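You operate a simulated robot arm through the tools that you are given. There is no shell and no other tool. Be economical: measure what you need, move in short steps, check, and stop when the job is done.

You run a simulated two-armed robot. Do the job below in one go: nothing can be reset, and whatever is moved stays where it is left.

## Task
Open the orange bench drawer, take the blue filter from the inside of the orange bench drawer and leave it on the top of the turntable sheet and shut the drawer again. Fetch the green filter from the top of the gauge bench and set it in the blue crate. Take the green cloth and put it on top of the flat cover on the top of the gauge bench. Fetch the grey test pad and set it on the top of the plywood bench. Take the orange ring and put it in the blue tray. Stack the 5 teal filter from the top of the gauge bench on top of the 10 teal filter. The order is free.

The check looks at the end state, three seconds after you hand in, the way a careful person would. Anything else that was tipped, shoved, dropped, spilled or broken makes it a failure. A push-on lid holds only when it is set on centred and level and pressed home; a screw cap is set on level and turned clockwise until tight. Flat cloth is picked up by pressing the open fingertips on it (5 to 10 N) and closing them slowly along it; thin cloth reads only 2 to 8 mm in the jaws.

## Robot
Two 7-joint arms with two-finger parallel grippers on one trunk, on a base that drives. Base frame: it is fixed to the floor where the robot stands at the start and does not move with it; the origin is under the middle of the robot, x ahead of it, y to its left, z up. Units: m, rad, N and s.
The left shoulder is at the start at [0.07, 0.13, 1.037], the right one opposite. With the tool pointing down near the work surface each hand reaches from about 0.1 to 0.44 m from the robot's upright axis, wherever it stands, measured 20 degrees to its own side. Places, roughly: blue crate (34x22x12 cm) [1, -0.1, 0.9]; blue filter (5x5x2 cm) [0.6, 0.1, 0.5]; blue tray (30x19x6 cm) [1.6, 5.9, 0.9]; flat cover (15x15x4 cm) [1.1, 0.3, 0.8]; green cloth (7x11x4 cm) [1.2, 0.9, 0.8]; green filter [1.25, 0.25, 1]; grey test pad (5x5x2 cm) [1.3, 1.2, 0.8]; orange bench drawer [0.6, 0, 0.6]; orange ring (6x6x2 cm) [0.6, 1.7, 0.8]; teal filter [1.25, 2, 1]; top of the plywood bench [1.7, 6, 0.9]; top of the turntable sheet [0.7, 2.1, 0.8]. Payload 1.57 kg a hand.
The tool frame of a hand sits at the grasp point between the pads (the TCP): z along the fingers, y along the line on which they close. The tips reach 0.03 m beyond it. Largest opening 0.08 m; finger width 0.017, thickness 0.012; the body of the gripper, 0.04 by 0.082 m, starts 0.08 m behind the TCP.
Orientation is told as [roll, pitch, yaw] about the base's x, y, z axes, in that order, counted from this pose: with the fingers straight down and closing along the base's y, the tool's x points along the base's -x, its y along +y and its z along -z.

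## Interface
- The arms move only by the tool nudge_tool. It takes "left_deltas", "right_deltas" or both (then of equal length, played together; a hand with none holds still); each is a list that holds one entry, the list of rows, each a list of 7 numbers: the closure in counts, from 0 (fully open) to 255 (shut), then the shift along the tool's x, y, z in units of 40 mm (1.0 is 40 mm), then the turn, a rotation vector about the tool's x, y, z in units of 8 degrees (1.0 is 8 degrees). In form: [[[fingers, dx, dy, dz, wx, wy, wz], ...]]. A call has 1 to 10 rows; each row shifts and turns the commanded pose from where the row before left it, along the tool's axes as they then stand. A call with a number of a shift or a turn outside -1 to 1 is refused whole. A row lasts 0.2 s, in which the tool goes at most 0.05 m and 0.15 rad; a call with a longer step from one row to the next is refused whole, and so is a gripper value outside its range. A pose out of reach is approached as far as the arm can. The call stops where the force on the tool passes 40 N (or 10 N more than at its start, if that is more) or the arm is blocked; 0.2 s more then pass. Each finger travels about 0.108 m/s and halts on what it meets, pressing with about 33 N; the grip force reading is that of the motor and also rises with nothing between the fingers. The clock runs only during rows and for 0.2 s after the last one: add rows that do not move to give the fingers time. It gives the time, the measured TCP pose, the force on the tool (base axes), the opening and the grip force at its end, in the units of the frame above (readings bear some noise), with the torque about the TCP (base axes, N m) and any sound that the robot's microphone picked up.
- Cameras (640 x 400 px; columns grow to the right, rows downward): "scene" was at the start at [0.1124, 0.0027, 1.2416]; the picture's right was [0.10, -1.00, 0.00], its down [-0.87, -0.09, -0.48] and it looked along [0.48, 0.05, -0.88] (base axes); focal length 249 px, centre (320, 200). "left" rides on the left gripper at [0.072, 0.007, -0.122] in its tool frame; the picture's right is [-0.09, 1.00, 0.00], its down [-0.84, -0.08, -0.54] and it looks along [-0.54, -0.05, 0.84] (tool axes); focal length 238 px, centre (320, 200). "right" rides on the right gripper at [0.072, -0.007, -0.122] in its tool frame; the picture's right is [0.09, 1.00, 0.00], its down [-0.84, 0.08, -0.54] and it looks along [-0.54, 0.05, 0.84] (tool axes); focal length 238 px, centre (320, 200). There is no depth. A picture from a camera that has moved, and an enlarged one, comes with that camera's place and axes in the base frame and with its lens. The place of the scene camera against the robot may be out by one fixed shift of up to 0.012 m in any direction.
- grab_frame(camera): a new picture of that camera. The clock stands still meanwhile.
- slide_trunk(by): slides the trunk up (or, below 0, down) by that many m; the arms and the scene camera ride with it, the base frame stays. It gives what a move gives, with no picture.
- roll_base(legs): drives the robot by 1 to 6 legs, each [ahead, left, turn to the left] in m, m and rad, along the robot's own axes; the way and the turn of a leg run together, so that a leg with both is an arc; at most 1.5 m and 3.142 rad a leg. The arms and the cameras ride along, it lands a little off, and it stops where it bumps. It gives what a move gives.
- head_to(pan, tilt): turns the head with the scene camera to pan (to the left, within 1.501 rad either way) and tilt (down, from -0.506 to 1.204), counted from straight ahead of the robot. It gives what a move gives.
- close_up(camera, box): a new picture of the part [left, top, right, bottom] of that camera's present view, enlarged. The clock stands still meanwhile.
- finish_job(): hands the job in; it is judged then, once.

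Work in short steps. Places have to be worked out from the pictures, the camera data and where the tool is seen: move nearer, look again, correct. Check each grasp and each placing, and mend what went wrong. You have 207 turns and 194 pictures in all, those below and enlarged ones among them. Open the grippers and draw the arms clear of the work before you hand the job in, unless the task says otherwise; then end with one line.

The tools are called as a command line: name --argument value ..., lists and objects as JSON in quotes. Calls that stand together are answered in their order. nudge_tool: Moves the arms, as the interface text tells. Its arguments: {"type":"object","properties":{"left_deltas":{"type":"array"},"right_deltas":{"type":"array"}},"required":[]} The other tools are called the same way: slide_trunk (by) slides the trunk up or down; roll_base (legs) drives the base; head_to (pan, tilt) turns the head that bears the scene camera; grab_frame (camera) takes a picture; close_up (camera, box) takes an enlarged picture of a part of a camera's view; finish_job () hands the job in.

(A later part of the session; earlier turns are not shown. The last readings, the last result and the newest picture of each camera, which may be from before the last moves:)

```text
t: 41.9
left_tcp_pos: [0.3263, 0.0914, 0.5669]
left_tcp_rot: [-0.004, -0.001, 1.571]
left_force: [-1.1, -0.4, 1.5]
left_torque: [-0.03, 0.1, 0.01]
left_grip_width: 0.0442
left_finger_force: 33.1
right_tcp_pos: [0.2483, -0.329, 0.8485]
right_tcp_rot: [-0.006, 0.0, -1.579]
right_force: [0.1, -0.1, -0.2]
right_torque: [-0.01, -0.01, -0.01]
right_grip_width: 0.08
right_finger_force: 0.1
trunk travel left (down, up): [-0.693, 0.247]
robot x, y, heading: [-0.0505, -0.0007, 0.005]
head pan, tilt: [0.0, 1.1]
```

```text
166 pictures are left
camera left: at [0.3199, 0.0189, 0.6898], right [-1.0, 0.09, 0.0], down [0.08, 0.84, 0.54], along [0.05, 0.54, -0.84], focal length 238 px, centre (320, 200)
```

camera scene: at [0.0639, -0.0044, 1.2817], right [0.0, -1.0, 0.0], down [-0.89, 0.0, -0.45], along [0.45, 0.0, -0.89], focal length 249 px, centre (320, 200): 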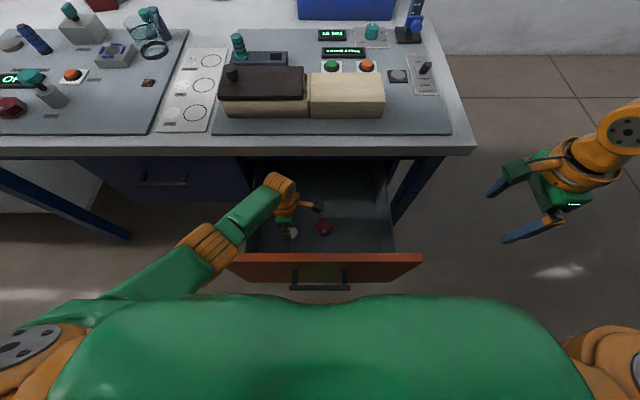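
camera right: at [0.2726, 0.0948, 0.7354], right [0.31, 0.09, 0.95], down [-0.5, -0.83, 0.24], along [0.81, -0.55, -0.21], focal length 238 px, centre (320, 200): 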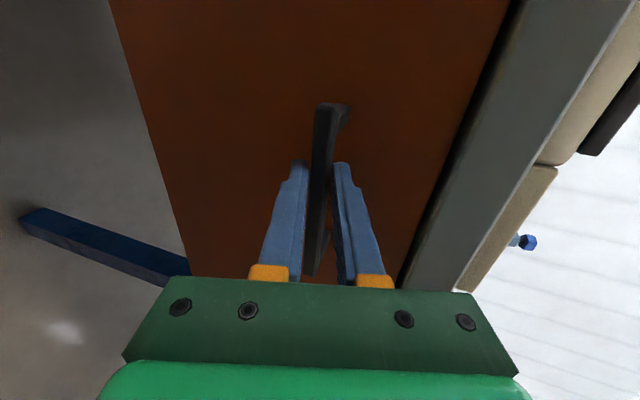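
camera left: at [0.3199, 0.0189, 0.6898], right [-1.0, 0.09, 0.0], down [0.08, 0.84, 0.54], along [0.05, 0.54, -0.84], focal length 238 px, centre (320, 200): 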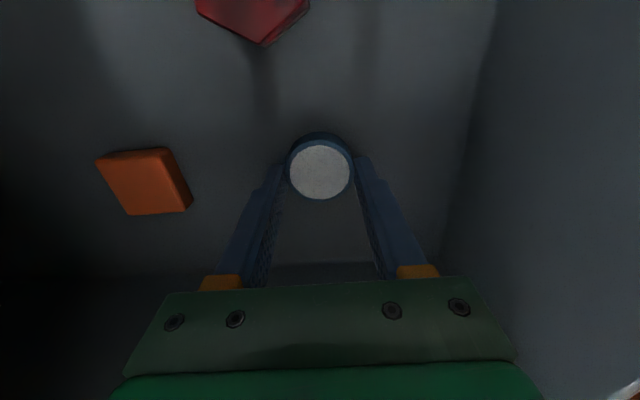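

Gripped at 44 mm. I lift it out.

nudge_tool --left_deltas '[[[225, 0, 0, -0.5, 0, 0, 0], [225, 0, 0, -0.9, 0, 0, 0], [225, 0, 0, -0.9, 0, 0, 0], [225, 0, 0, -0.9, 0, 0, 0], [225, 0, 0, -0.9, 0, 0, 0], [225, 0, 0, -0.9, 0, 0, 0], [225, 0, 0, -0.9, 0, 0, 0], [225, 0, 0, -0.9, 0, 0, 0]]]'

slide_trunk --by 0.15

grab_frame --camera "left"

grab_frame --camera "scene"

```text
t: 43.5
left_tcp_pos: [0.3917, 0.0689, 0.7108]
left_tcp_rot: [0.011, -0.002, 1.572]
left_force: [-18.3, 2.3, 5.5]
left_torque: [-0.42, -2.38, -0.3]
left_grip_width: 0.0442
left_finger_force: 33.0
left hand out of reach, approached as far as the arm can: row 1, 2, 3, 4, 5, 6, 7
right_tcp_pos: [0.2405, -0.3278, 0.8517]
right_tcp_rot: [0.004, 0.0, -1.576]
right_force: [-0.1, -0.3, 0.5]
right_torque: [0.03, 0.02, 0.0]
right_grip_width: 0.08
right_finger_force: 0.0
trunk travel left (down, up): [-0.693, 0.247]
robot x, y, heading: [-0.049, 0.0001, 0.002]
head pan, tilt: [0.0, 1.1]
stopped in row 7 (left hand): the force on the tool passed its limit at 70 N (the readings are from after the stop); the commanded pose is now the measured one
```

```text
t: 43.9
left_tcp_pos: [0.3893, 0.067, 0.7121]
left_tcp_rot: [0.026, -0.004, 1.573]
left_force: [-10.5, 1.2, 5.5]
left_torque: [-0.24, -1.39, -0.14]
left_grip_width: 0.0442
left_finger_force: 33.0
right_tcp_pos: [0.2429, -0.3279, 0.8552]
right_tcp_rot: [0.0, 0.001, -1.575]
right_force: [-0.5, -0.3, 0.4]
right_torque: [0.02, -0.02, 0.02]
right_grip_width: 0.0802
right_finger_force: 0.0
trunk travel left (down, up): [-0.7, 0.24]
robot x, y, heading: [-0.0482, -0.0004, 0.004]
head pan, tilt: [0.0, 1.1]
stopped: the force on the tool passed its limit at 48 N (the readings are from after the stop); the commanded pose is now the measured one
```

```text
165 pictures are left
camera left: at [0.3876, -0.0039, 0.8347], right [-1.0, 0.09, 0.03], down [0.09, 0.83, 0.54], along [0.03, 0.54, -0.84], focal length 238 px, centre (320, 200)
```

left: 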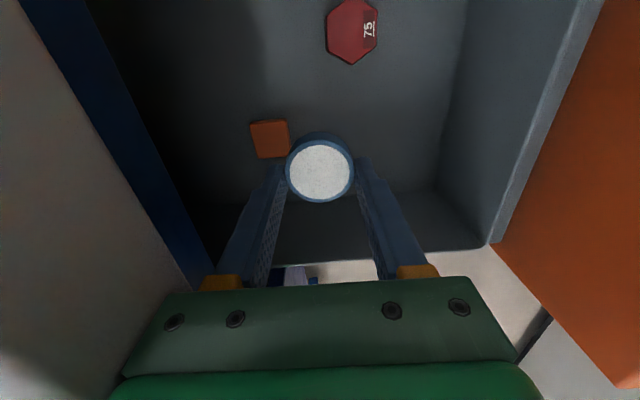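

```text
164 pictures are left
camera scene: at [0.0564, -0.0034, 1.2653], right [0.0, -1.0, 0.0], down [-0.89, 0.0, -0.46], along [0.46, 0.0, -0.89], focal length 249 px, centre (320, 200)
```

scene: 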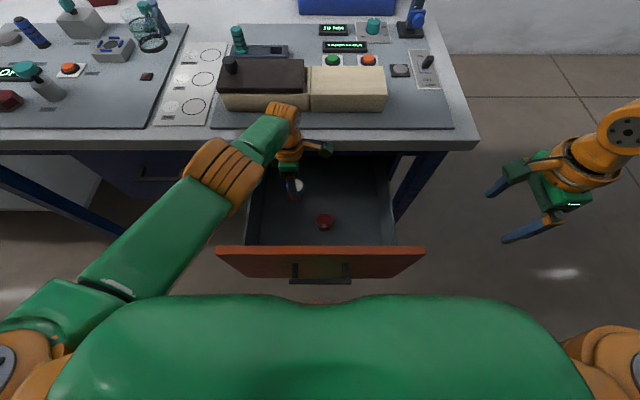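

The arm straightened and the hand swung forward against the bench edge. I ease it back toward the robot (tool +y).

nudge_tool --left_deltas '[[[225, 0, 0.4, 0, 0, 0, 0], [225, 0, 0.5, 0, 0, 0, 0], [225, 0, 0.5, 0, 0, 0, 0], [225, 0, 0, 0, 0, 0, 0]]]'

grab_frame --camera "scene"

```text
t: 44.9
left_tcp_pos: [0.3876, 0.0597, 0.6995]
left_tcp_rot: [0.033, -0.006, 1.572]
left_force: [0.2, -0.4, 0.1]
left_torque: [0.0, -0.04, 0.03]
left_grip_width: 0.0444
left_finger_force: 33.2
left hand out of reach, approached as far as the arm can: row 1, 2, 3
right_tcp_pos: [0.2485, -0.3282, 0.8534]
right_tcp_rot: [-0.008, 0.0, -1.575]
right_force: [0.9, 0.0, 0.2]
right_torque: [-0.03, -0.01, 0.03]
right_grip_width: 0.0801
right_finger_force: 0.1
trunk travel left (down, up): [-0.7, 0.24]
robot x, y, heading: [-0.0477, 0.0005, 0.004]
head pan, tilt: [0.0, 1.1]
```

```text
163 pictures are left
camera scene: at [0.0626, -0.0034, 1.2642], right [0.0, -1.0, 0.0], down [-0.89, 0.0, -0.45], along [0.45, 0.0, -0.89], focal length 249 px, centre (320, 200)
```

scene: 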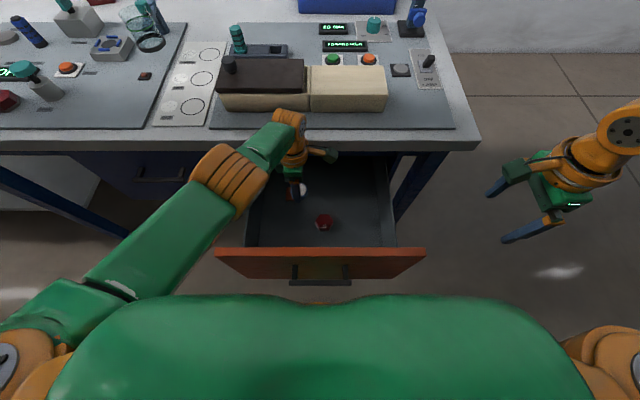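

Contact is gone, but the elbow is straight. I use base and trunk to get clear: back 0.06 m, then up 0.2 m.

roll_base --legs '[[-0.06, 0, 0]]'

slide_trunk --by 0.2

nudge_tool --left_deltas '[[[225, 0, 0, -0.6, 0, 0, 0], [225, -0.2, 0.3, -0.6, 0, 0, 0], [225, -0.2, 0.3, -0.6, 0, 0, 0], [225, 0, 0, 0, 0, 0, 0]]]'

```text
t: 45.9
left_tcp_pos: [0.3267, 0.0599, 0.6981]
left_tcp_rot: [0.036, -0.006, 1.572]
left_force: [-0.3, -1.0, -0.5]
left_torque: [0.03, 0.05, -0.05]
left_grip_width: 0.0441
left_finger_force: 33.4
right_tcp_pos: [0.1892, -0.3285, 0.8535]
right_tcp_rot: [-0.009, -0.001, -1.576]
right_force: [0.3, 0.0, 0.2]
right_torque: [-0.03, 0.01, -0.02]
right_grip_width: 0.0799
right_finger_force: 0.1
trunk travel left (down, up): [-0.7, 0.24]
robot x, y, heading: [-0.1038, 0.0011, 0.007]
head pan, tilt: [0.0, 1.1]
```

```text
t: 48.0
left_tcp_pos: [0.3268, 0.0611, 0.8989]
left_tcp_rot: [0.032, -0.007, 1.573]
left_force: [-0.5, 0.7, -0.4]
left_torque: [0.03, -0.01, -0.01]
left_grip_width: 0.0443
left_finger_force: 33.2
right_tcp_pos: [0.1885, -0.3281, 1.0545]
right_tcp_rot: [-0.008, 0.0, -1.577]
right_force: [-0.9, 0.2, 0.1]
right_torque: [-0.01, -0.01, -0.03]
right_grip_width: 0.0802
right_finger_force: 0.1
trunk travel left (down, up): [-0.9, 0.04]
robot x, y, heading: [-0.1109, 0.0029, 0.005]
head pan, tilt: [0.0, 1.1]
```

```text
t: 49.0
left_tcp_pos: [0.3458, 0.0613, 0.9615]
left_tcp_rot: [0.036, -0.006, 1.573]
left_force: [-0.3, -0.3, -0.6]
left_torque: [0.0, -0.01, 0.01]
left_grip_width: 0.0442
left_finger_force: 33.0
left hand out of reach, approached as far as the arm can: row 1, 2, 3
right_tcp_pos: [0.1888, -0.3281, 1.0543]
right_tcp_rot: [-0.007, 0.001, -1.577]
right_force: [-1.3, -0.3, 0.5]
right_torque: [0.0, 0.02, 0.02]
right_grip_width: 0.08
right_finger_force: 0.0
trunk travel left (down, up): [-0.9, 0.04]
robot x, y, heading: [-0.1044, -0.0013, 0.007]
head pan, tilt: [0.0, 1.1]
```

The elbow is still straight. I pull the hand strongly straight toward its shoulder to bend it.

nudge_tool --left_deltas '[[[225, -0.25, 1, -0.3, 0, 0, 0], [225, -0.25, 1, -0.3, 0, 0, 0], [225, -0.25, 1, -0.3, 0, 0, 0], [225, 0, 0, 0, 0, 0, 0]]]'

grab_frame --camera "scene"

```text
t: 50.0
left_tcp_pos: [0.346, 0.061, 0.9636]
left_tcp_rot: [0.034, -0.005, 1.57]
left_force: [-0.2, 0.2, -0.2]
left_torque: [-0.04, -0.01, -0.03]
left_grip_width: 0.0444
left_finger_force: 33.4
left hand out of reach, approached as far as the arm can: row 1, 2, 3
right_tcp_pos: [0.1891, -0.3283, 1.0525]
right_tcp_rot: [-0.007, 0.0, -1.576]
right_force: [-0.1, 0.4, 0.1]
right_torque: [0.02, -0.01, -0.04]
right_grip_width: 0.0802
right_finger_force: 0.0
trunk travel left (down, up): [-0.9, 0.04]
robot x, y, heading: [-0.1087, 0.0004, 0.005]
head pan, tilt: [0.0, 1.1]
```

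```text
162 pictures are left
camera scene: at [0.0025, -0.0036, 1.4643], right [0.0, -1.0, 0.0], down [-0.89, 0.0, -0.45], along [0.45, 0.0, -0.89], focal length 249 px, centre (320, 200)
```

scene: 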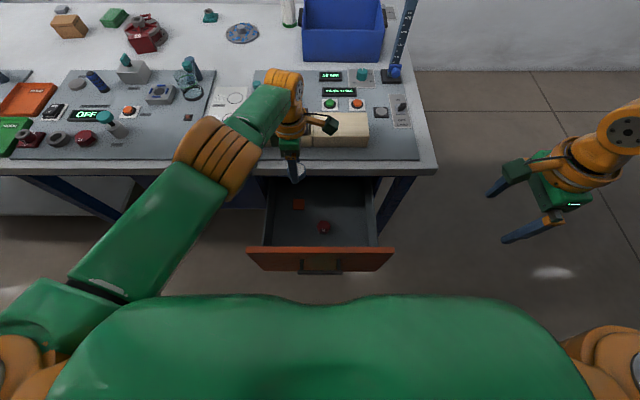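

Pulling radially gives nothing. I try a combined sideways/inward and tool-tilt move to leave the singular pose.

nudge_tool --left_deltas '[[[225, -1, 0.3, 0, 0, 0, 0], [225, -1, 0.3, 0, 0, 0, 0], [225, -1, 0.3, 0, 0, 0, 0], [225, -1, 0.3, 0, 0, 0, 0], [225, 0, 0, 0, 0, 0, 0], [225, 0, 0, 0, 0, 0, 0]]]'

```text
t: 51.5
left_tcp_pos: [0.3606, 0.2138, 0.9506]
left_tcp_rot: [0.034, -0.003, 1.572]
left_force: [0.2, -0.1, 0.2]
left_torque: [0.0, 0.03, -0.05]
left_grip_width: 0.0443
left_finger_force: 33.0
left hand out of reach, approached as far as the arm can: row 1, 2, 3, 4
right_tcp_pos: [0.1868, -0.3281, 1.0535]
right_tcp_rot: [-0.007, 0.0, -1.575]
right_force: [0.0, 0.4, -0.3]
right_torque: [0.04, -0.05, 0.01]
right_grip_width: 0.0796
right_finger_force: 0.1
trunk travel left (down, up): [-0.9, 0.04]
robot x, y, heading: [-0.1098, -0.0019, -0.002]
head pan, tilt: [0.0, 1.1]
```

The hand is still at full stretch. I command a long pull inward, to a pose that was comfortable at the start.

nudge_tool --left_deltas '[[[225, 0, 1, 0, 0, 0, 0], [225, 0, 1, 0, 0, 0, 0], [225, 0, 1, 0, 0, 0, 0], [225, 0, 1, 0, 0, 0, 0], [225, 0, 1, 0, 0, 0, 0], [225, 0, 0, 0, 0, 0, 0], [225, 0, 0, 0, 0, 0, 0], [225, 0, 0, 0, 0, 0, 0], [225, 0, 0, 0, 0, 0, 0]]]'

```text
t: 53.5
left_tcp_pos: [0.3492, 0.2294, 0.9153]
left_tcp_rot: [0.035, -0.005, 1.574]
left_force: [0.0, -0.1, -0.6]
left_torque: [0.03, 0.01, 0.01]
left_grip_width: 0.0443
left_finger_force: 33.0
left hand out of reach, approached as far as the arm can: row 1, 2, 3, 4, 5
right_tcp_pos: [0.1878, -0.3287, 1.0534]
right_tcp_rot: [-0.007, -0.001, -1.576]
right_force: [-0.2, -0.3, 0.3]
right_torque: [0.01, 0.02, 0.01]
right_grip_width: 0.08
right_finger_force: 0.1
trunk travel left (down, up): [-0.9, 0.04]
robot x, y, heading: [-0.1076, 0.0019, -0.001]
head pan, tilt: [0.0, 1.1]
```

I try tilting the tool forward to move the wrist joints away from their limits.

nudge_tool --left_deltas '[[[225, 0, 0, 0, 1, 0, 0], [225, 0, 0, 0, 1, 0, 0], [225, 0, 0, 0, 1, 0, 0], [225, 0, 0, 0, 1, 0, 0], [225, 0, 0, 0, 1, 0, 0], [225, 0, 0, 0, 0, 0, 0]]]'

grab_frame --camera "scene"

```text
t: 54.9
left_tcp_pos: [0.4436, 0.2424, 0.8722]
left_tcp_rot: [-0.667, -0.005, 1.572]
left_force: [1.1, -0.1, -0.8]
left_torque: [-0.02, 0.01, 0.02]
left_grip_width: 0.0441
left_finger_force: 32.8
left hand out of reach, approached as far as the arm can: row 1, 2, 3, 4, 5
right_tcp_pos: [0.1881, -0.3291, 1.0538]
right_tcp_rot: [-0.006, -0.002, -1.575]
right_force: [-0.3, -1.1, -0.3]
right_torque: [0.02, 0.0, 0.04]
right_grip_width: 0.0798
right_finger_force: 0.0
trunk travel left (down, up): [-0.9, 0.04]
robot x, y, heading: [-0.1101, 0.0011, 0.006]
head pan, tilt: [0.0, 1.1]
```

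```text
161 pictures are left
camera scene: at [0.0025, -0.0035, 1.4643], right [0.0, -1.0, 0.0], down [-0.89, 0.0, -0.45], along [0.45, 0.0, -0.89], focal length 249 px, centre (320, 200)
```

scene: 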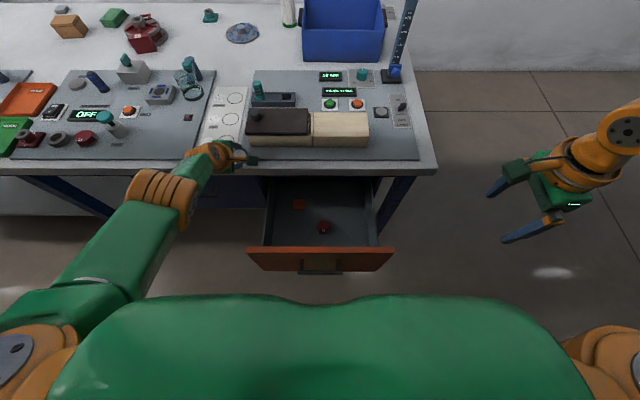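

I suspect the elbow sits just past straight. I back off for room, then command outward along the arm, then inward.

roll_base --legs '[[-0.2, 0, 0]]'

nudge_tool --left_deltas '[[[225, -0.25, -0.31, 0.92, 0, 0, 0], [225, -0.25, -0.31, 0.92, 0, 0, 0], [225, -0.25, -0.31, 0.92, 0, 0, 0], [225, 0.25, 0.31, -0.92, 0, 0, 0], [225, 0.25, 0.31, -0.92, 0, 0, 0], [225, 0.25, 0.31, -0.92, 0, 0, 0], [225, 0.25, 0.31, -0.92, 0, 0, 0], [225, 0.25, 0.31, -0.92, 0, 0, 0]]]'

```text
t: 56.5
left_tcp_pos: [0.2451, 0.2414, 0.8704]
left_tcp_rot: [-0.661, -0.005, 1.571]
left_force: [0.0, -0.3, -0.8]
left_torque: [0.04, 0.04, 0.03]
left_grip_width: 0.0441
left_finger_force: 32.9
right_tcp_pos: [-0.0097, -0.3292, 1.0533]
right_tcp_rot: [-0.01, 0.0, -1.577]
right_force: [0.1, -0.5, -0.5]
right_torque: [0.03, 0.01, 0.02]
right_grip_width: 0.0799
right_finger_force: 0.1
trunk travel left (down, up): [-0.9, 0.04]
robot x, y, heading: [-0.3067, -0.0011, 0.002]
head pan, tilt: [0.0, 1.1]
```

```text
t: 58.2
left_tcp_pos: [0.248, 0.22, 0.8739]
left_tcp_rot: [-0.665, -0.007, 1.57]
left_force: [0.7, 0.2, 0.6]
left_torque: [0.04, 0.01, -0.01]
left_grip_width: 0.044
left_finger_force: 33.0
left hand out of reach, approached as far as the arm can: row 1, 2, 3, 4, 5, 6, 7, 8
right_tcp_pos: [-0.0123, -0.3294, 1.0537]
right_tcp_rot: [-0.008, 0.001, -1.576]
right_force: [0.3, -0.5, -0.2]
right_torque: [0.01, -0.01, 0.04]
right_grip_width: 0.0801
right_finger_force: 0.1
trunk travel left (down, up): [-0.9, 0.04]
robot x, y, heading: [-0.3068, -0.0058, 0.0]
head pan, tilt: [0.0, 1.1]
```

I look at the arm's actual shape.

head_to --pan 0.5 --tilt 0.9

grab_frame --camera "scene"

```text
t: 59.2
left_tcp_pos: [0.2492, 0.2193, 0.8767]
left_tcp_rot: [-0.666, -0.006, 1.57]
left_force: [0.2, -1.1, -0.3]
left_torque: [0.0, 0.03, 0.0]
left_grip_width: 0.044
left_finger_force: 33.4
right_tcp_pos: [-0.011, -0.3288, 1.0533]
right_tcp_rot: [-0.009, 0.002, -1.575]
right_force: [-0.2, -0.3, -0.1]
right_torque: [-0.01, -0.01, -0.01]
right_grip_width: 0.0801
right_finger_force: 0.1
trunk travel left (down, up): [-0.9, 0.04]
robot x, y, heading: [-0.3102, 0.0002, 0.002]
head pan, tilt: [0.499, 0.901]
```

```text
160 pictures are left
camera scene: at [-0.1937, 0.0319, 1.4781], right [0.48, -0.88, 0.0], down [-0.69, -0.38, -0.62], along [0.54, 0.3, -0.78], focal length 249 px, centre (320, 200)
```

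scene: 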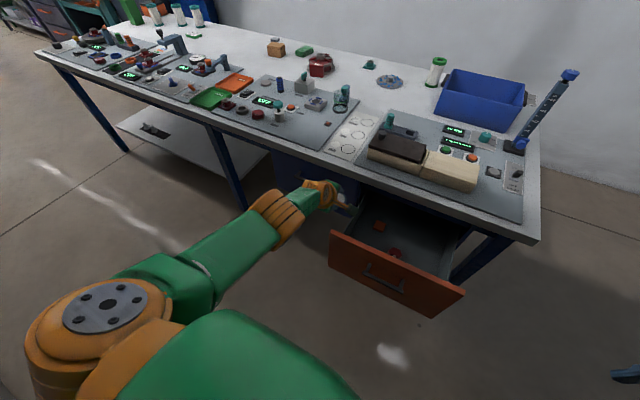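

The arm is indeed nearly straight, but the last inward rows shortened it by a few mm. I keep pulling inward along the arm for 10 rows.

nudge_tool --left_deltas '[[[225, 0.2, 0.33, -0.92, 0, 0, 0], [225, 0.2, 0.33, -0.92, 0, 0, 0], [225, 0.2, 0.33, -0.92, 0, 0, 0], [225, 0.2, 0.33, -0.92, 0, 0, 0], [225, 0.2, 0.33, -0.92, 0, 0, 0], [225, 0.2, 0.33, -0.92, 0, 0, 0], [225, 0.2, 0.33, -0.92, 0, 0, 0], [225, 0.2, 0.33, -0.92, 0, 0, 0], [225, 0.2, 0.33, -0.92, 0, 0, 0], [225, 0.2, 0.33, -0.92, 0, 0, 0]]]'

```text
t: 61.4
left_tcp_pos: [0.2516, 0.1707, 0.879]
left_tcp_rot: [-0.663, -0.005, 1.571]
left_force: [-0.1, -0.4, -0.3]
left_torque: [-0.04, 0.03, -0.03]
left_grip_width: 0.0441
left_finger_force: 32.9
left hand out of reach, approached as far as the arm can: row 1, 2, 3, 4, 5, 6, 7, 8, 9, 10
right_tcp_pos: [-0.0117, -0.3294, 1.0541]
right_tcp_rot: [-0.007, 0.001, -1.575]
right_force: [0.5, -0.4, 0.1]
right_torque: [-0.01, 0.02, 0.0]
right_grip_width: 0.0801
right_finger_force: 0.1
trunk travel left (down, up): [-0.9, 0.04]
robot x, y, heading: [-0.3104, -0.0005, -0.003]
head pan, tilt: [0.499, 0.901]
```

Still straight. One more trial: stretch outward while turning about the tool axis, then pull inward.

nudge_tool --left_deltas '[[[225, 0, -0.33, 0.92, 0, 0, 1], [225, 0, -0.33, 0.92, 0, 0, 1], [225, 0, -0.33, 0.92, 0, 0, 1], [225, 0, -0.33, 0.92, 0, 0, 1], [225, 0, -0.33, 0.92, 0, 0, 1], [225, 0, 0.33, -0.92, 1, 0, 0], [225, 0, 0.33, -0.92, 1, 0, 0], [225, 0, 0.33, -0.92, 1, 0, 0], [225, 0, 0.33, -0.92, 1, 0, 0], [225, 0, 0.33, -0.92, 0, 0, 0]]]'

grab_frame --camera "scene"

```text
t: 63.6
left_tcp_pos: [0.1498, 0.2292, 0.8282]
left_tcp_rot: [-1.135, -0.358, 1.084]
left_force: [-0.6, 0.9, -0.8]
left_torque: [-0.04, -0.04, -0.01]
left_grip_width: 0.0438
left_finger_force: 32.9
left hand out of reach, approached as far as the arm can: row 1, 2, 3, 4, 5, 6, 7, 8, 9, 10
right_tcp_pos: [-0.0117, -0.3292, 1.0541]
right_tcp_rot: [-0.004, -0.001, -1.576]
right_force: [-0.2, 0.2, 0.0]
right_torque: [-0.01, -0.01, 0.0]
right_grip_width: 0.0798
right_finger_force: 0.0
trunk travel left (down, up): [-0.9, 0.04]
robot x, y, heading: [-0.311, -0.0029, 0.004]
head pan, tilt: [0.499, 0.901]
```

```text
159 pictures are left
camera scene: at [-0.1944, 0.0331, 1.4782], right [0.48, -0.88, 0.0], down [-0.69, -0.38, -0.62], along [0.54, 0.3, -0.78], focal length 249 px, centre (320, 200)
```

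scene: 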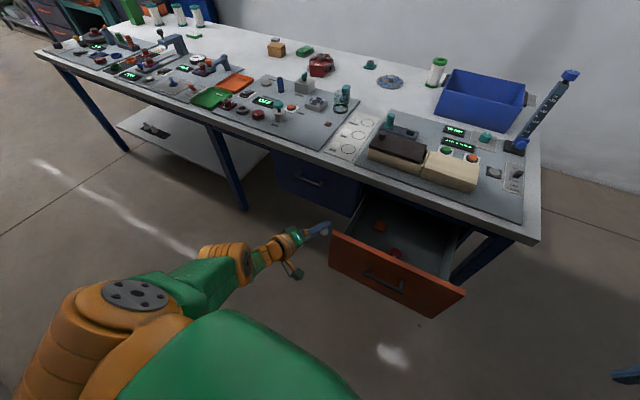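

Flexing the elbow should move the hand sideways toward the robot's middle, so I try a tangential move toward −y combined with some inward pull.

nudge_tool --left_deltas '[[[225, 0.8, -0.62, 0.1, 0, 0, 0], [225, 0.8, -0.62, 0.1, 0, 0, 0], [225, 0.8, -0.62, 0.1, 0, 0, 0], [225, 0.8, -0.62, 0.1, 0, 0, 0], [225, 0.8, -0.62, 0.1, 0, 0, 0]]]'

grab_frame --camera "scene"

```text
t: 64.8
left_tcp_pos: [0.152, 0.0314, 0.8228]
left_tcp_rot: [-1.13, -0.358, 1.083]
left_force: [-0.1, -0.1, -0.9]
left_torque: [0.05, 0.03, -0.03]
left_grip_width: 0.0442
left_finger_force: 33.0
left hand out of reach, approached as far as the arm can: row 1, 2, 3, 4
right_tcp_pos: [-0.0114, -0.3298, 1.0532]
right_tcp_rot: [-0.007, 0.0, -1.575]
right_force: [0.0, 0.3, 0.1]
right_torque: [-0.01, 0.03, 0.0]
right_grip_width: 0.0798
right_finger_force: 0.3
trunk travel left (down, up): [-0.9, 0.04]
robot x, y, heading: [-0.3071, 0.0013, -0.001]
head pan, tilt: [0.499, 0.901]
```

```text
158 pictures are left
camera scene: at [-0.194, 0.0302, 1.4782], right [0.48, -0.88, 0.0], down [-0.69, -0.38, -0.62], along [0.54, 0.3, -0.78], focal length 249 px, centre (320, 200)
```

scene: 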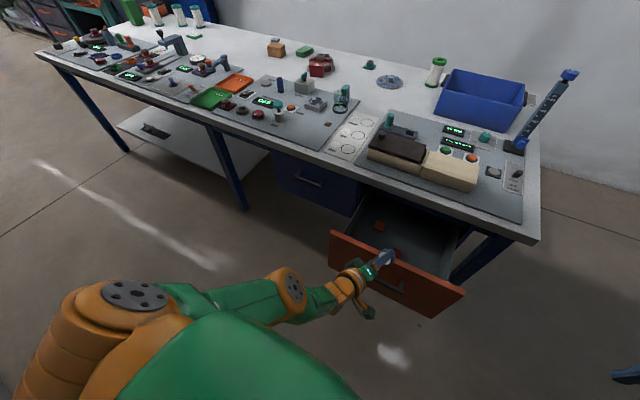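

Row 5 counted as reachable, so the elbow may have bent. I now pull upward.

nudge_tool --left_deltas '[[[225, -0.3, -0.75, -0.35, 0, 0, 0], [225, -0.3, -0.75, -0.35, 0, 0, 0], [225, -0.3, -0.75, -0.35, 0, 0, 0], [225, -0.3, -0.75, -0.35, 0, 0, 0], [225, -0.3, -0.75, -0.35, 0, 0, 0]]]'

```text
t: 66.0
left_tcp_pos: [0.2326, -0.0028, 0.8968]
left_tcp_rot: [-1.133, -0.355, 1.082]
left_force: [-0.7, -0.3, -0.1]
left_torque: [0.02, -0.01, -0.03]
left_grip_width: 0.0441
left_finger_force: 33.3
left hand out of reach, approached as far as the arm can: row 1, 2, 3, 4, 5
right_tcp_pos: [-0.0103, -0.3291, 1.0529]
right_tcp_rot: [-0.006, -0.001, -1.574]
right_force: [-0.2, -0.1, 0.4]
right_torque: [-0.02, 0.03, 0.03]
right_grip_width: 0.08
right_finger_force: 0.0
trunk travel left (down, up): [-0.9, 0.04]
robot x, y, heading: [-0.3075, 0.0017, 0.0]
head pan, tilt: [0.499, 0.901]
```

I repeat the −y move and follow it directly with a radial pull in the same call.

nudge_tool --left_deltas '[[[225, 0.8, -0.48, 0.29, 0, 0, 0], [225, 0.8, -0.48, 0.29, 0, 0, 0], [225, 0.8, -0.48, 0.29, 0, 0, 0], [225, -0.08, -0.33, -0.93, 0, 0, 0], [225, -0.08, -0.33, -0.93, 0, 0, 0], [225, -0.08, -0.33, -0.93, 0, 0, 0], [225, -0.08, -0.33, -0.93, 0, 0, 0]]]'

grab_frame --camera "scene"

```text
t: 67.6
left_tcp_pos: [0.226, -0.0395, 0.9088]
left_tcp_rot: [-1.133, -0.357, 1.084]
left_force: [0.1, 0.6, -0.5]
left_torque: [0.01, -0.01, 0.02]
left_grip_width: 0.0441
left_finger_force: 33.3
left hand out of reach, approached as far as the arm can: row 1, 2, 3, 4, 5, 6, 7
right_tcp_pos: [-0.0121, -0.3298, 1.0546]
right_tcp_rot: [-0.008, 0.0, -1.577]
right_force: [-0.4, 0.1, 0.5]
right_torque: [0.0, -0.03, 0.0]
right_grip_width: 0.0802
right_finger_force: 0.1
trunk travel left (down, up): [-0.9, 0.04]
robot x, y, heading: [-0.3114, -0.0021, 0.004]
head pan, tilt: [0.499, 0.901]
```

```text
157 pictures are left
camera scene: at [-0.1937, 0.0317, 1.4781], right [0.48, -0.88, 0.0], down [-0.69, -0.38, -0.62], along [0.54, 0.3, -0.78], focal length 249 px, centre (320, 200)
```

scene: 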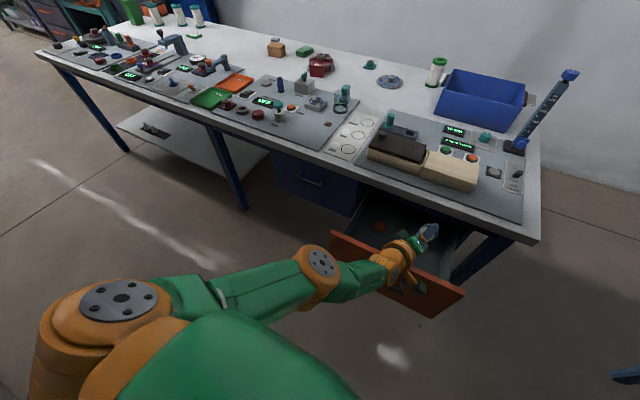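

The elbow axis now looks vertical. I try the opposite sideways direction followed by the pull.

nudge_tool --left_deltas '[[[225, -0.8, 0.48, -0.29, 0, 0, 0], [225, -0.8, 0.48, -0.29, 0, 0, 0], [225, -0.8, 0.48, -0.29, 0, 0, 0], [225, -0.08, -0.33, -0.93, 0, 0, 0], [225, -0.08, -0.33, -0.93, 0, 0, 0], [225, -0.08, -0.33, -0.93, 0, 0, 0], [225, -0.08, -0.33, -0.93, 0, 0, 0]]]'

```text
t: 69.2
left_tcp_pos: [0.2416, 0.0806, 0.8816]
left_tcp_rot: [-1.137, -0.372, 1.08]
left_force: [1.0, 0.7, 0.1]
left_torque: [-0.01, -0.01, 0.0]
left_grip_width: 0.0443
left_finger_force: 33.1
left hand out of reach, approached as far as the arm can: row 1, 2, 3, 4, 5, 6, 7
right_tcp_pos: [-0.0121, -0.3298, 1.0548]
right_tcp_rot: [-0.007, 0.001, -1.575]
right_force: [0.3, -0.2, -0.2]
right_torque: [0.03, 0.0, -0.02]
right_grip_width: 0.08
right_finger_force: 0.0
trunk travel left (down, up): [-0.9, 0.04]
robot x, y, heading: [-0.3074, -0.0018, 0.006]
head pan, tilt: [0.499, 0.901]
```

One last trial: back off, swing down, then pull in and up.

roll_base --legs '[[-0.2, 0, 0]]'

nudge_tool --left_deltas '[[[225, 0.33, 0.8, 0.37, 0, 0, 0], [225, 0.33, 0.8, 0.37, 0, 0, 0], [225, 0.33, 0.8, 0.37, 0, 0, 0], [225, 0.33, 0.8, 0.37, 0, 0, 0], [225, -0.1, -0.47, -0.82, 0, 0, 0], [225, -0.1, -0.47, -0.82, 0, 0, 0], [225, -0.1, -0.47, -0.82, 0, 0, 0], [225, -0.1, -0.47, -0.82, 0, 0, 0]]]'

grab_frame --camera "scene"

```text
t: 70.8
left_tcp_pos: [0.0416, 0.0792, 0.8801]
left_tcp_rot: [-1.134, -0.37, 1.081]
left_force: [0.4, 0.2, -0.8]
left_torque: [0.04, 0.02, -0.03]
left_grip_width: 0.0441
left_finger_force: 32.9
right_tcp_pos: [-0.2108, -0.3292, 1.0542]
right_tcp_rot: [-0.011, -0.002, -1.576]
right_force: [0.5, -0.6, -0.1]
right_torque: [0.02, 0.01, -0.02]
right_grip_width: 0.0803
right_finger_force: 0.1
trunk travel left (down, up): [-0.9, 0.04]
robot x, y, heading: [-0.5074, 0.0021, 0.001]
head pan, tilt: [0.499, 0.901]
```

```text
t: 72.3
left_tcp_pos: [-0.0483, 0.1325, 0.931]
left_tcp_rot: [-1.065, -0.514, 1.047]
left_force: [-0.9, -1.1, -0.4]
left_torque: [0.01, 0.0, -0.03]
left_grip_width: 0.0441
left_finger_force: 32.7
left hand out of reach, approached as far as the arm can: row 1, 2, 3, 4
right_tcp_pos: [-0.2144, -0.3299, 1.054]
right_tcp_rot: [-0.004, 0.0, -1.573]
right_force: [0.1, -1.5, -0.5]
right_torque: [0.0, -0.01, -0.01]
right_grip_width: 0.0803
right_finger_force: 0.0
trunk travel left (down, up): [-0.9, 0.04]
robot x, y, heading: [-0.5078, -0.0016, 0.001]
head pan, tilt: [0.499, 0.901]
stopped in row 7 (left hand): the arm was blocked; the commanded pose is now the measured one
```

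```text
156 pictures are left
camera scene: at [-0.398, 0.031, 1.4783], right [0.48, -0.88, 0.0], down [-0.69, -0.38, -0.62], along [0.55, 0.3, -0.78], focal length 249 px, centre (320, 200)
```

scene: 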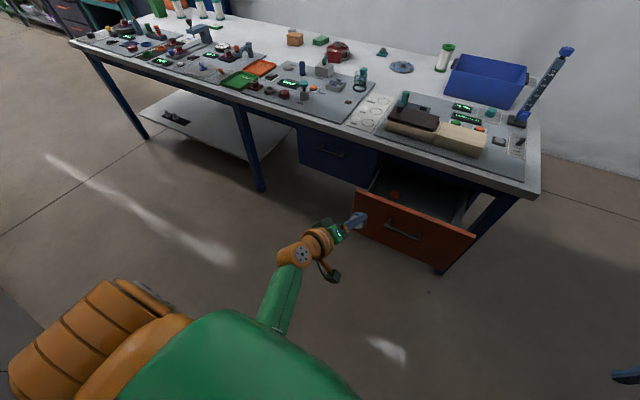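

It bent at last (the arm then met the body). I move the hand outward to the left to free the elbow.

nudge_tool --left_deltas '[[[225, -0.6, 0.5, -0.18, 0, 0, 0], [225, -0.75, 0.6, -0.23, 0, 0, 0], [225, -0.75, 0.6, -0.23, 0, 0, 0], [225, -0.75, 0.6, -0.23, 0, 0, 0]]]'

grab_frame --camera "scene"

```text
t: 73.3
left_tcp_pos: [-0.0451, 0.2863, 0.9309]
left_tcp_rot: [-1.066, -0.512, 1.048]
left_force: [-0.8, 0.9, -0.1]
left_torque: [0.0, 0.02, 0.0]
left_grip_width: 0.0439
left_finger_force: 33.3
right_tcp_pos: [-0.2127, -0.3283, 1.0539]
right_tcp_rot: [-0.006, -0.001, -1.575]
right_force: [-0.2, -0.5, 0.5]
right_torque: [0.01, 0.01, 0.03]
right_grip_width: 0.08
right_finger_force: 0.1
trunk travel left (down, up): [-0.9, 0.04]
robot x, y, heading: [-0.5121, 0.0006, 0.007]
head pan, tilt: [0.499, 0.901]
```

```text
155 pictures are left
camera scene: at [-0.3958, 0.0333, 1.4781], right [0.48, -0.88, 0.0], down [-0.69, -0.38, -0.62], along [0.54, 0.3, -0.78], focal length 249 px, centre (320, 200)
```

scene: 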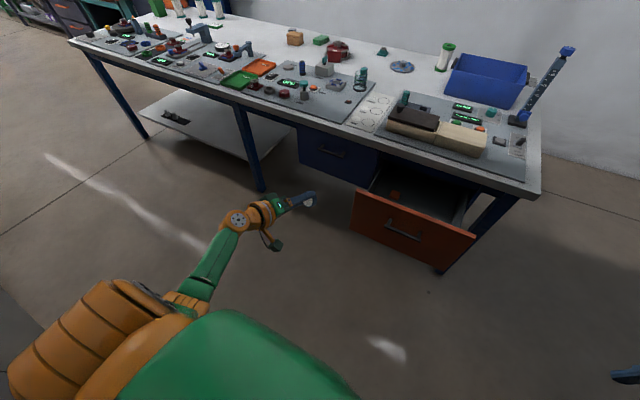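

Free now. I raise the hand and then turn the tool back to pointing down.

nudge_tool --left_deltas '[[[225, -0.44, -0.69, -0.38, 0, 0, 0], [225, -0.44, -0.69, -0.38, 0, 0, 0], [225, -0.44, -0.69, -0.38, 0, 0, 0], [225, -0.44, -0.69, -0.38, 0, 0, 0], [225, 0, 0, 0, -0.84, 0.543, 0], [225, 0, 0, 0, -0.84, 0.543, 0], [225, 0, 0, 0, -0.84, 0.543, 0], [225, 0, 0, 0, -0.84, 0.543, 0], [225, 0, 0, 0, -0.84, 0.543, 0], [225, 0, 0, 0, -0.84, 0.543, 0]]]'

nudge_tool --left_deltas '[[[225, 0, 0, 0, -0.84, 0.543, 0], [225, 0, 0, 0, -0.92, 0.6, 0]]]'

grab_frame --camera "scene"

```text
t: 75.5
left_tcp_pos: [-0.0462, 0.2836, 1.0748]
left_tcp_rot: [-0.25, -0.157, 0.761]
left_force: [-0.2, 0.9, 0.0]
left_torque: [-0.01, 0.0, -0.01]
left_grip_width: 0.044
left_finger_force: 32.5
right_tcp_pos: [-0.212, -0.33, 1.0534]
right_tcp_rot: [-0.008, 0.0, -1.574]
right_force: [0.8, 0.7, -0.3]
right_torque: [0.0, 0.0, 0.0]
right_grip_width: 0.08
right_finger_force: 0.0
trunk travel left (down, up): [-0.9, 0.04]
robot x, y, heading: [-0.5081, -0.0013, 0.005]
head pan, tilt: [0.499, 0.901]
```

```text
refused: row 2 steps farther than a row can; nothing moved
```

```text
154 pictures are left
camera scene: at [-0.3948, 0.0308, 1.478], right [0.48, -0.88, 0.0], down [-0.69, -0.38, -0.62], along [0.54, 0.3, -0.78], focal length 249 px, centre (320, 200)
```

scene: 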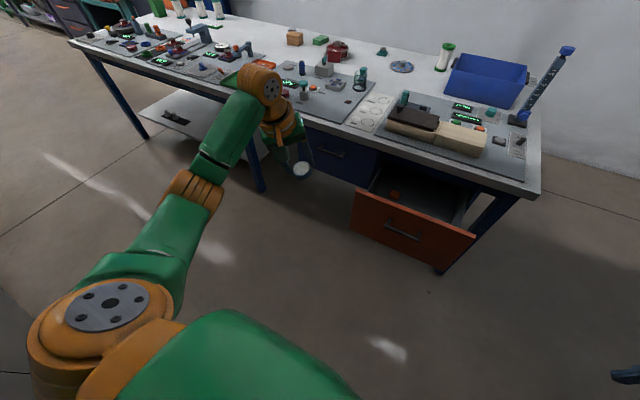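

It's nearly level; I level it fully, pull it in by 0.12 m and turn the yaw toward 0.

nudge_tool --left_deltas '[[[225, 0.7, 0.65, 0, -0.8, 0.5, 0], [225, 0.7, 0.65, 0, -0.8, 0.5, 0], [225, 0.7, 0.65, 0, 0, 0, 0], [225, 0, 0, 0, 0, 0, 1], [225, 0, 0, 0, 0, 0, 1], [225, 0, 0, 0, 0, 0, 1], [225, 0, 0, 0, 0, 0, 1], [225, 0, 0, 0, 0, 0, 1]]]'

grab_frame --camera "scene"

```text
t: 77.3
left_tcp_pos: [-0.1593, 0.2842, 1.0572]
left_tcp_rot: [-0.009, -0.032, 0.041]
left_force: [0.6, 0.3, -0.7]
left_torque: [-0.01, 0.01, -0.02]
left_grip_width: 0.0443
left_finger_force: 32.7
right_tcp_pos: [-0.2118, -0.3308, 1.0547]
right_tcp_rot: [-0.007, 0.0, -1.574]
right_force: [-0.4, -0.1, -0.5]
right_torque: [0.0, 0.01, 0.01]
right_grip_width: 0.0799
right_finger_force: 0.0
trunk travel left (down, up): [-0.9, 0.04]
robot x, y, heading: [-0.5099, -0.0001, 0.002]
head pan, tilt: [0.499, 0.901]
```

```text
153 pictures are left
camera scene: at [-0.3956, 0.0315, 1.4781], right [0.48, -0.88, 0.0], down [-0.69, -0.38, -0.62], along [0.54, 0.3, -0.78], focal length 249 px, centre (320, 200)
```

scene: 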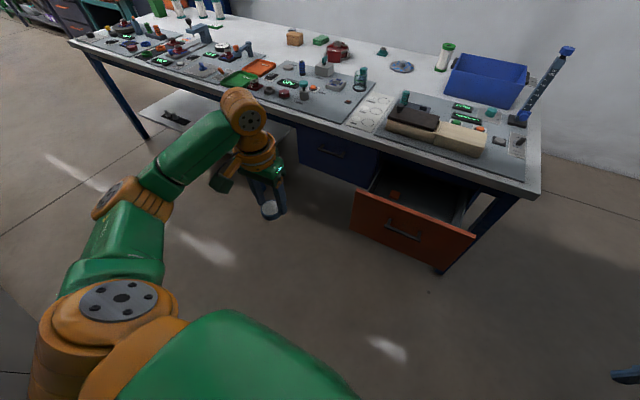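

The left arm is well again. Now I prepare the right hand to push the drawer shut: move it in front, fingers closed, and tilt forward.

nudge_tool --right_deltas '[[[255, 0.9, 0.4, 0, 0, 0, 0], [255, 0.9, 0.4, 0, 0, 0, 0], [255, 0.9, 0.4, 0, 0, 0, 0], [255, 0.9, 0.4, 0, 0, 0, 0], [255, 0.9, 0.4, 0, 0, 0, 0], [255, 0.9, 0.4, 0, -1, 0, 0], [255, 0.9, 0, 0, -1, 0, 0], [255, 0.9, 0, 0, -1, 0, 0], [255, 0, 0, 0, -1, 0, 0], [255, 0, 0, 0, -1, 0, 0]]]'

nudge_tool --right_deltas '[[[255, 0, 0, 0, -1, 0, 0], [255, 0, 0, 0, -1, 0, 0], [255, 0, 0, 0, -1, 0, 0], [255, 0, 0, 0, -1, 0, 0], [255, 0, 0, 0, -1, 0, 0]]]'

slide_trunk --by -0.35

head_to --pan 0 --tilt 0.8

grab_frame --camera "scene"

grab_frame --camera "right"

```text
t: 79.5
left_tcp_pos: [-0.1609, 0.2834, 1.0581]
left_tcp_rot: [-0.008, -0.033, 0.042]
left_force: [0.0, 0.2, 0.7]
left_torque: [0.0, -0.03, -0.01]
left_grip_width: 0.0444
left_finger_force: 32.7
right_tcp_pos: [-0.1167, -0.0403, 1.0532]
right_tcp_rot: [0.693, 0.001, -1.574]
right_force: [-0.9, -0.1, -0.8]
right_torque: [-0.02, -0.02, -0.02]
right_grip_width: 0.0
right_finger_force: 21.4
trunk travel left (down, up): [-0.9, 0.04]
robot x, y, heading: [-0.5108, -0.0009, 0.002]
head pan, tilt: [0.499, 0.901]
```

```text
t: 80.7
left_tcp_pos: [-0.1615, 0.2852, 1.0574]
left_tcp_rot: [-0.01, -0.033, 0.042]
left_force: [0.2, -0.4, -0.2]
left_torque: [-0.05, -0.01, -0.02]
left_grip_width: 0.0444
left_finger_force: 33.0
right_tcp_pos: [-0.1156, -0.0411, 1.0543]
right_tcp_rot: [1.394, -0.001, -1.574]
right_force: [-0.4, 0.4, -1.1]
right_torque: [0.02, -0.03, 0.02]
right_grip_width: 0.0001
right_finger_force: 21.6
trunk travel left (down, up): [-0.9, 0.04]
robot x, y, heading: [-0.5078, -0.0015, -0.0]
head pan, tilt: [0.499, 0.901]
```

```text
t: 84.2
left_tcp_pos: [-0.1591, 0.2839, 0.7067]
left_tcp_rot: [-0.008, -0.033, 0.042]
left_force: [0.6, -0.1, -0.1]
left_torque: [0.0, 0.01, -0.02]
left_grip_width: 0.0443
left_finger_force: 33.2
right_tcp_pos: [-0.1167, -0.0411, 0.704]
right_tcp_rot: [1.389, 0.001, -1.574]
right_force: [-0.2, -0.1, 0.1]
right_torque: [-0.01, -0.02, -0.04]
right_grip_width: 0.0002
right_finger_force: 21.4
trunk travel left (down, up): [-0.55, 0.39]
robot x, y, heading: [-0.5083, -0.0008, 0.006]
head pan, tilt: [0.499, 0.901]
```

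```text
t: 85.1
left_tcp_pos: [-0.1583, 0.2826, 0.7072]
left_tcp_rot: [-0.01, -0.033, 0.043]
left_force: [0.5, -0.4, 0.0]
left_torque: [-0.04, -0.02, -0.02]
left_grip_width: 0.044
left_finger_force: 32.8
right_tcp_pos: [-0.1164, -0.0421, 0.7033]
right_tcp_rot: [1.389, 0.001, -1.574]
right_force: [0.2, 0.0, 0.1]
right_torque: [0.0, 0.02, 0.01]
right_grip_width: 0.0002
right_finger_force: 21.0
trunk travel left (down, up): [-0.55, 0.39]
robot x, y, heading: [-0.5063, 0.0008, 0.004]
head pan, tilt: [0.0, 0.799]
```

```text
152 pictures are left
camera scene: at [-0.3815, -0.0042, 1.136], right [0.01, -1.0, 0.0], down [-0.72, 0.0, -0.7], along [0.7, 0.0, -0.72], focal length 249 px, centre (320, 200)
```

scene: 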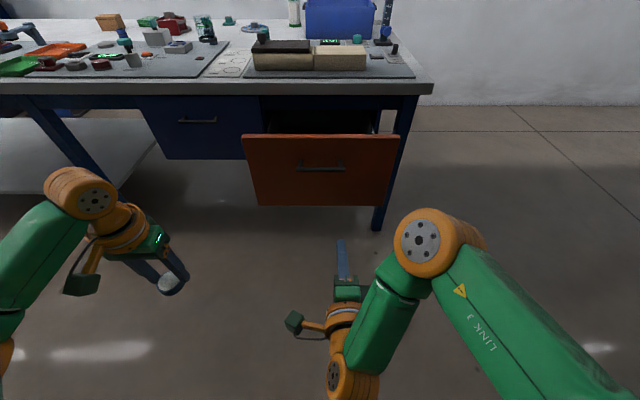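

```text
151 pictures are left
camera right: at [-0.2363, 0.0318, 0.7187], right [0.18, 0.09, 0.98], down [-0.52, -0.83, 0.17], along [0.83, -0.54, -0.1], focal length 238 px, centre (320, 200)
```

right: 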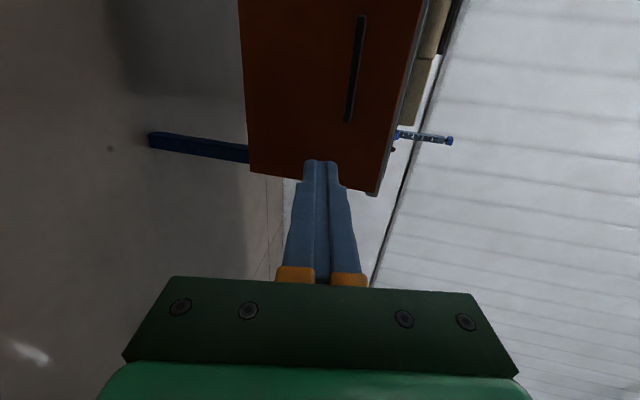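

The fingertips are level with the bar. I drive up (with a small shift left) and push the drawer in.

roll_base --legs '[[0.18, 0.045, 0]]'

grab_frame --camera "right"

```text
t: 86.6
left_tcp_pos: [0.0196, 0.3286, 0.7065]
left_tcp_rot: [-0.008, -0.035, 0.044]
left_force: [0.5, 0.5, -0.5]
left_torque: [-0.01, 0.01, 0.02]
left_grip_width: 0.0441
left_finger_force: 33.2
right_tcp_pos: [0.0623, 0.0038, 0.7033]
right_tcp_rot: [1.388, 0.0, -1.574]
right_force: [0.2, 0.5, 0.3]
right_torque: [-0.02, 0.0, 0.01]
right_grip_width: 0.0
right_finger_force: 21.8
trunk travel left (down, up): [-0.55, 0.39]
robot x, y, heading: [-0.3295, 0.0472, 0.006]
head pan, tilt: [0.0, 0.799]
```

```text
150 pictures are left
camera right: at [-0.0564, 0.0775, 0.7186], right [0.18, 0.09, 0.98], down [-0.52, -0.83, 0.17], along [0.83, -0.54, -0.1], focal length 238 px, centre (320, 200)
```

right: 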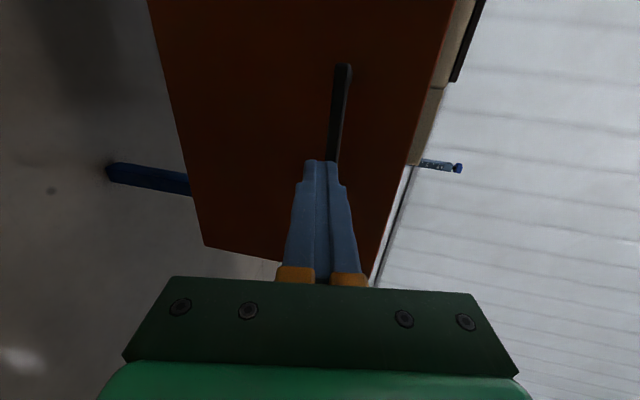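

The tip is in line with the bar (z≈0.70). I push by driving forward.

roll_base --legs '[[0.3, 0, 0]]'

grab_frame --camera "scene"

```text
t: 88.7
left_tcp_pos: [0.3202, 0.3297, 0.7078]
left_tcp_rot: [-0.01, -0.034, 0.041]
left_force: [0.3, 0.3, 0.0]
left_torque: [0.0, 0.0, 0.02]
left_grip_width: 0.0442
left_finger_force: 33.6
right_tcp_pos: [0.3622, 0.0044, 0.7028]
right_tcp_rot: [1.388, 0.001, -1.579]
right_force: [-0.4, -0.7, -1.3]
right_torque: [0.02, 0.0, 0.01]
right_grip_width: 0.0004
right_finger_force: 21.3
trunk travel left (down, up): [-0.55, 0.39]
robot x, y, heading: [-0.0303, 0.0462, 0.003]
head pan, tilt: [0.0, 0.799]
```

```text
149 pictures are left
camera scene: at [0.0974, 0.0419, 1.136], right [0.0, -1.0, 0.0], down [-0.72, 0.0, -0.7], along [0.7, 0.0, -0.72], focal length 249 px, centre (320, 200)
```

scene: 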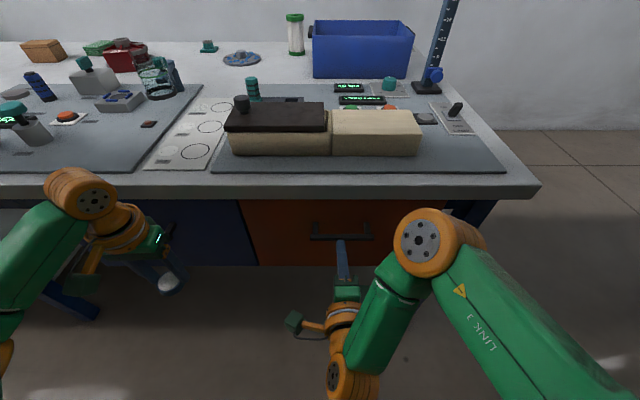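

Nearly shut. I push 15 mm more to seat it.

roll_base --legs '[[0.015, 0, 0]]'

close_up --camera "scene" --box '[220, 160, 460, 310]'

```text
t: 89.5
left_tcp_pos: [0.327, 0.3281, 0.7081]
left_tcp_rot: [-0.009, -0.038, 0.038]
left_force: [1.1, -0.4, -0.1]
left_torque: [-0.01, 0.0, 0.02]
left_grip_width: 0.0442
left_finger_force: 32.9
right_tcp_pos: [0.3682, 0.0034, 0.704]
right_tcp_rot: [1.39, 0.0, -1.573]
right_force: [-12.1, -1.3, 7.2]
right_torque: [0.08, -0.24, 0.03]
right_grip_width: 0.0003
right_finger_force: 21.3
trunk travel left (down, up): [-0.55, 0.39]
robot x, y, heading: [-0.0181, 0.0438, 0.002]
head pan, tilt: [0.0, 0.799]
stopped in leg 1: the force on the tool passed its limit at 44 N (the readings are from after the stop); the commanded pose is now the measured one
```

```text
2.67 times, centred on (340, 235) of scene
camera zoom: at [0.102, 0.0414, 1.1367], right [0.0, -1.0, 0.0], down [-0.71, 0.0, -0.7], along [0.7, 0.0, -0.71], focal length 663 px, centre (267, 107)
```

zoom: 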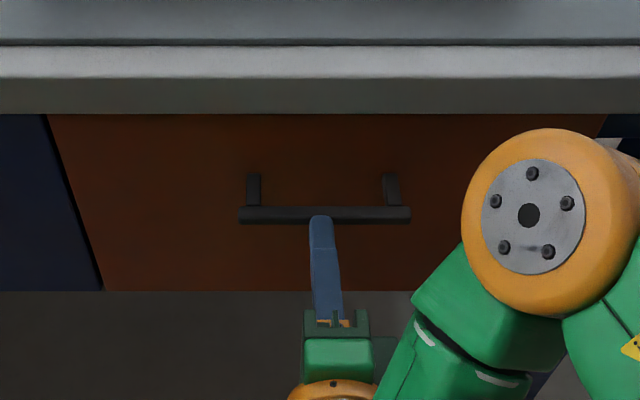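

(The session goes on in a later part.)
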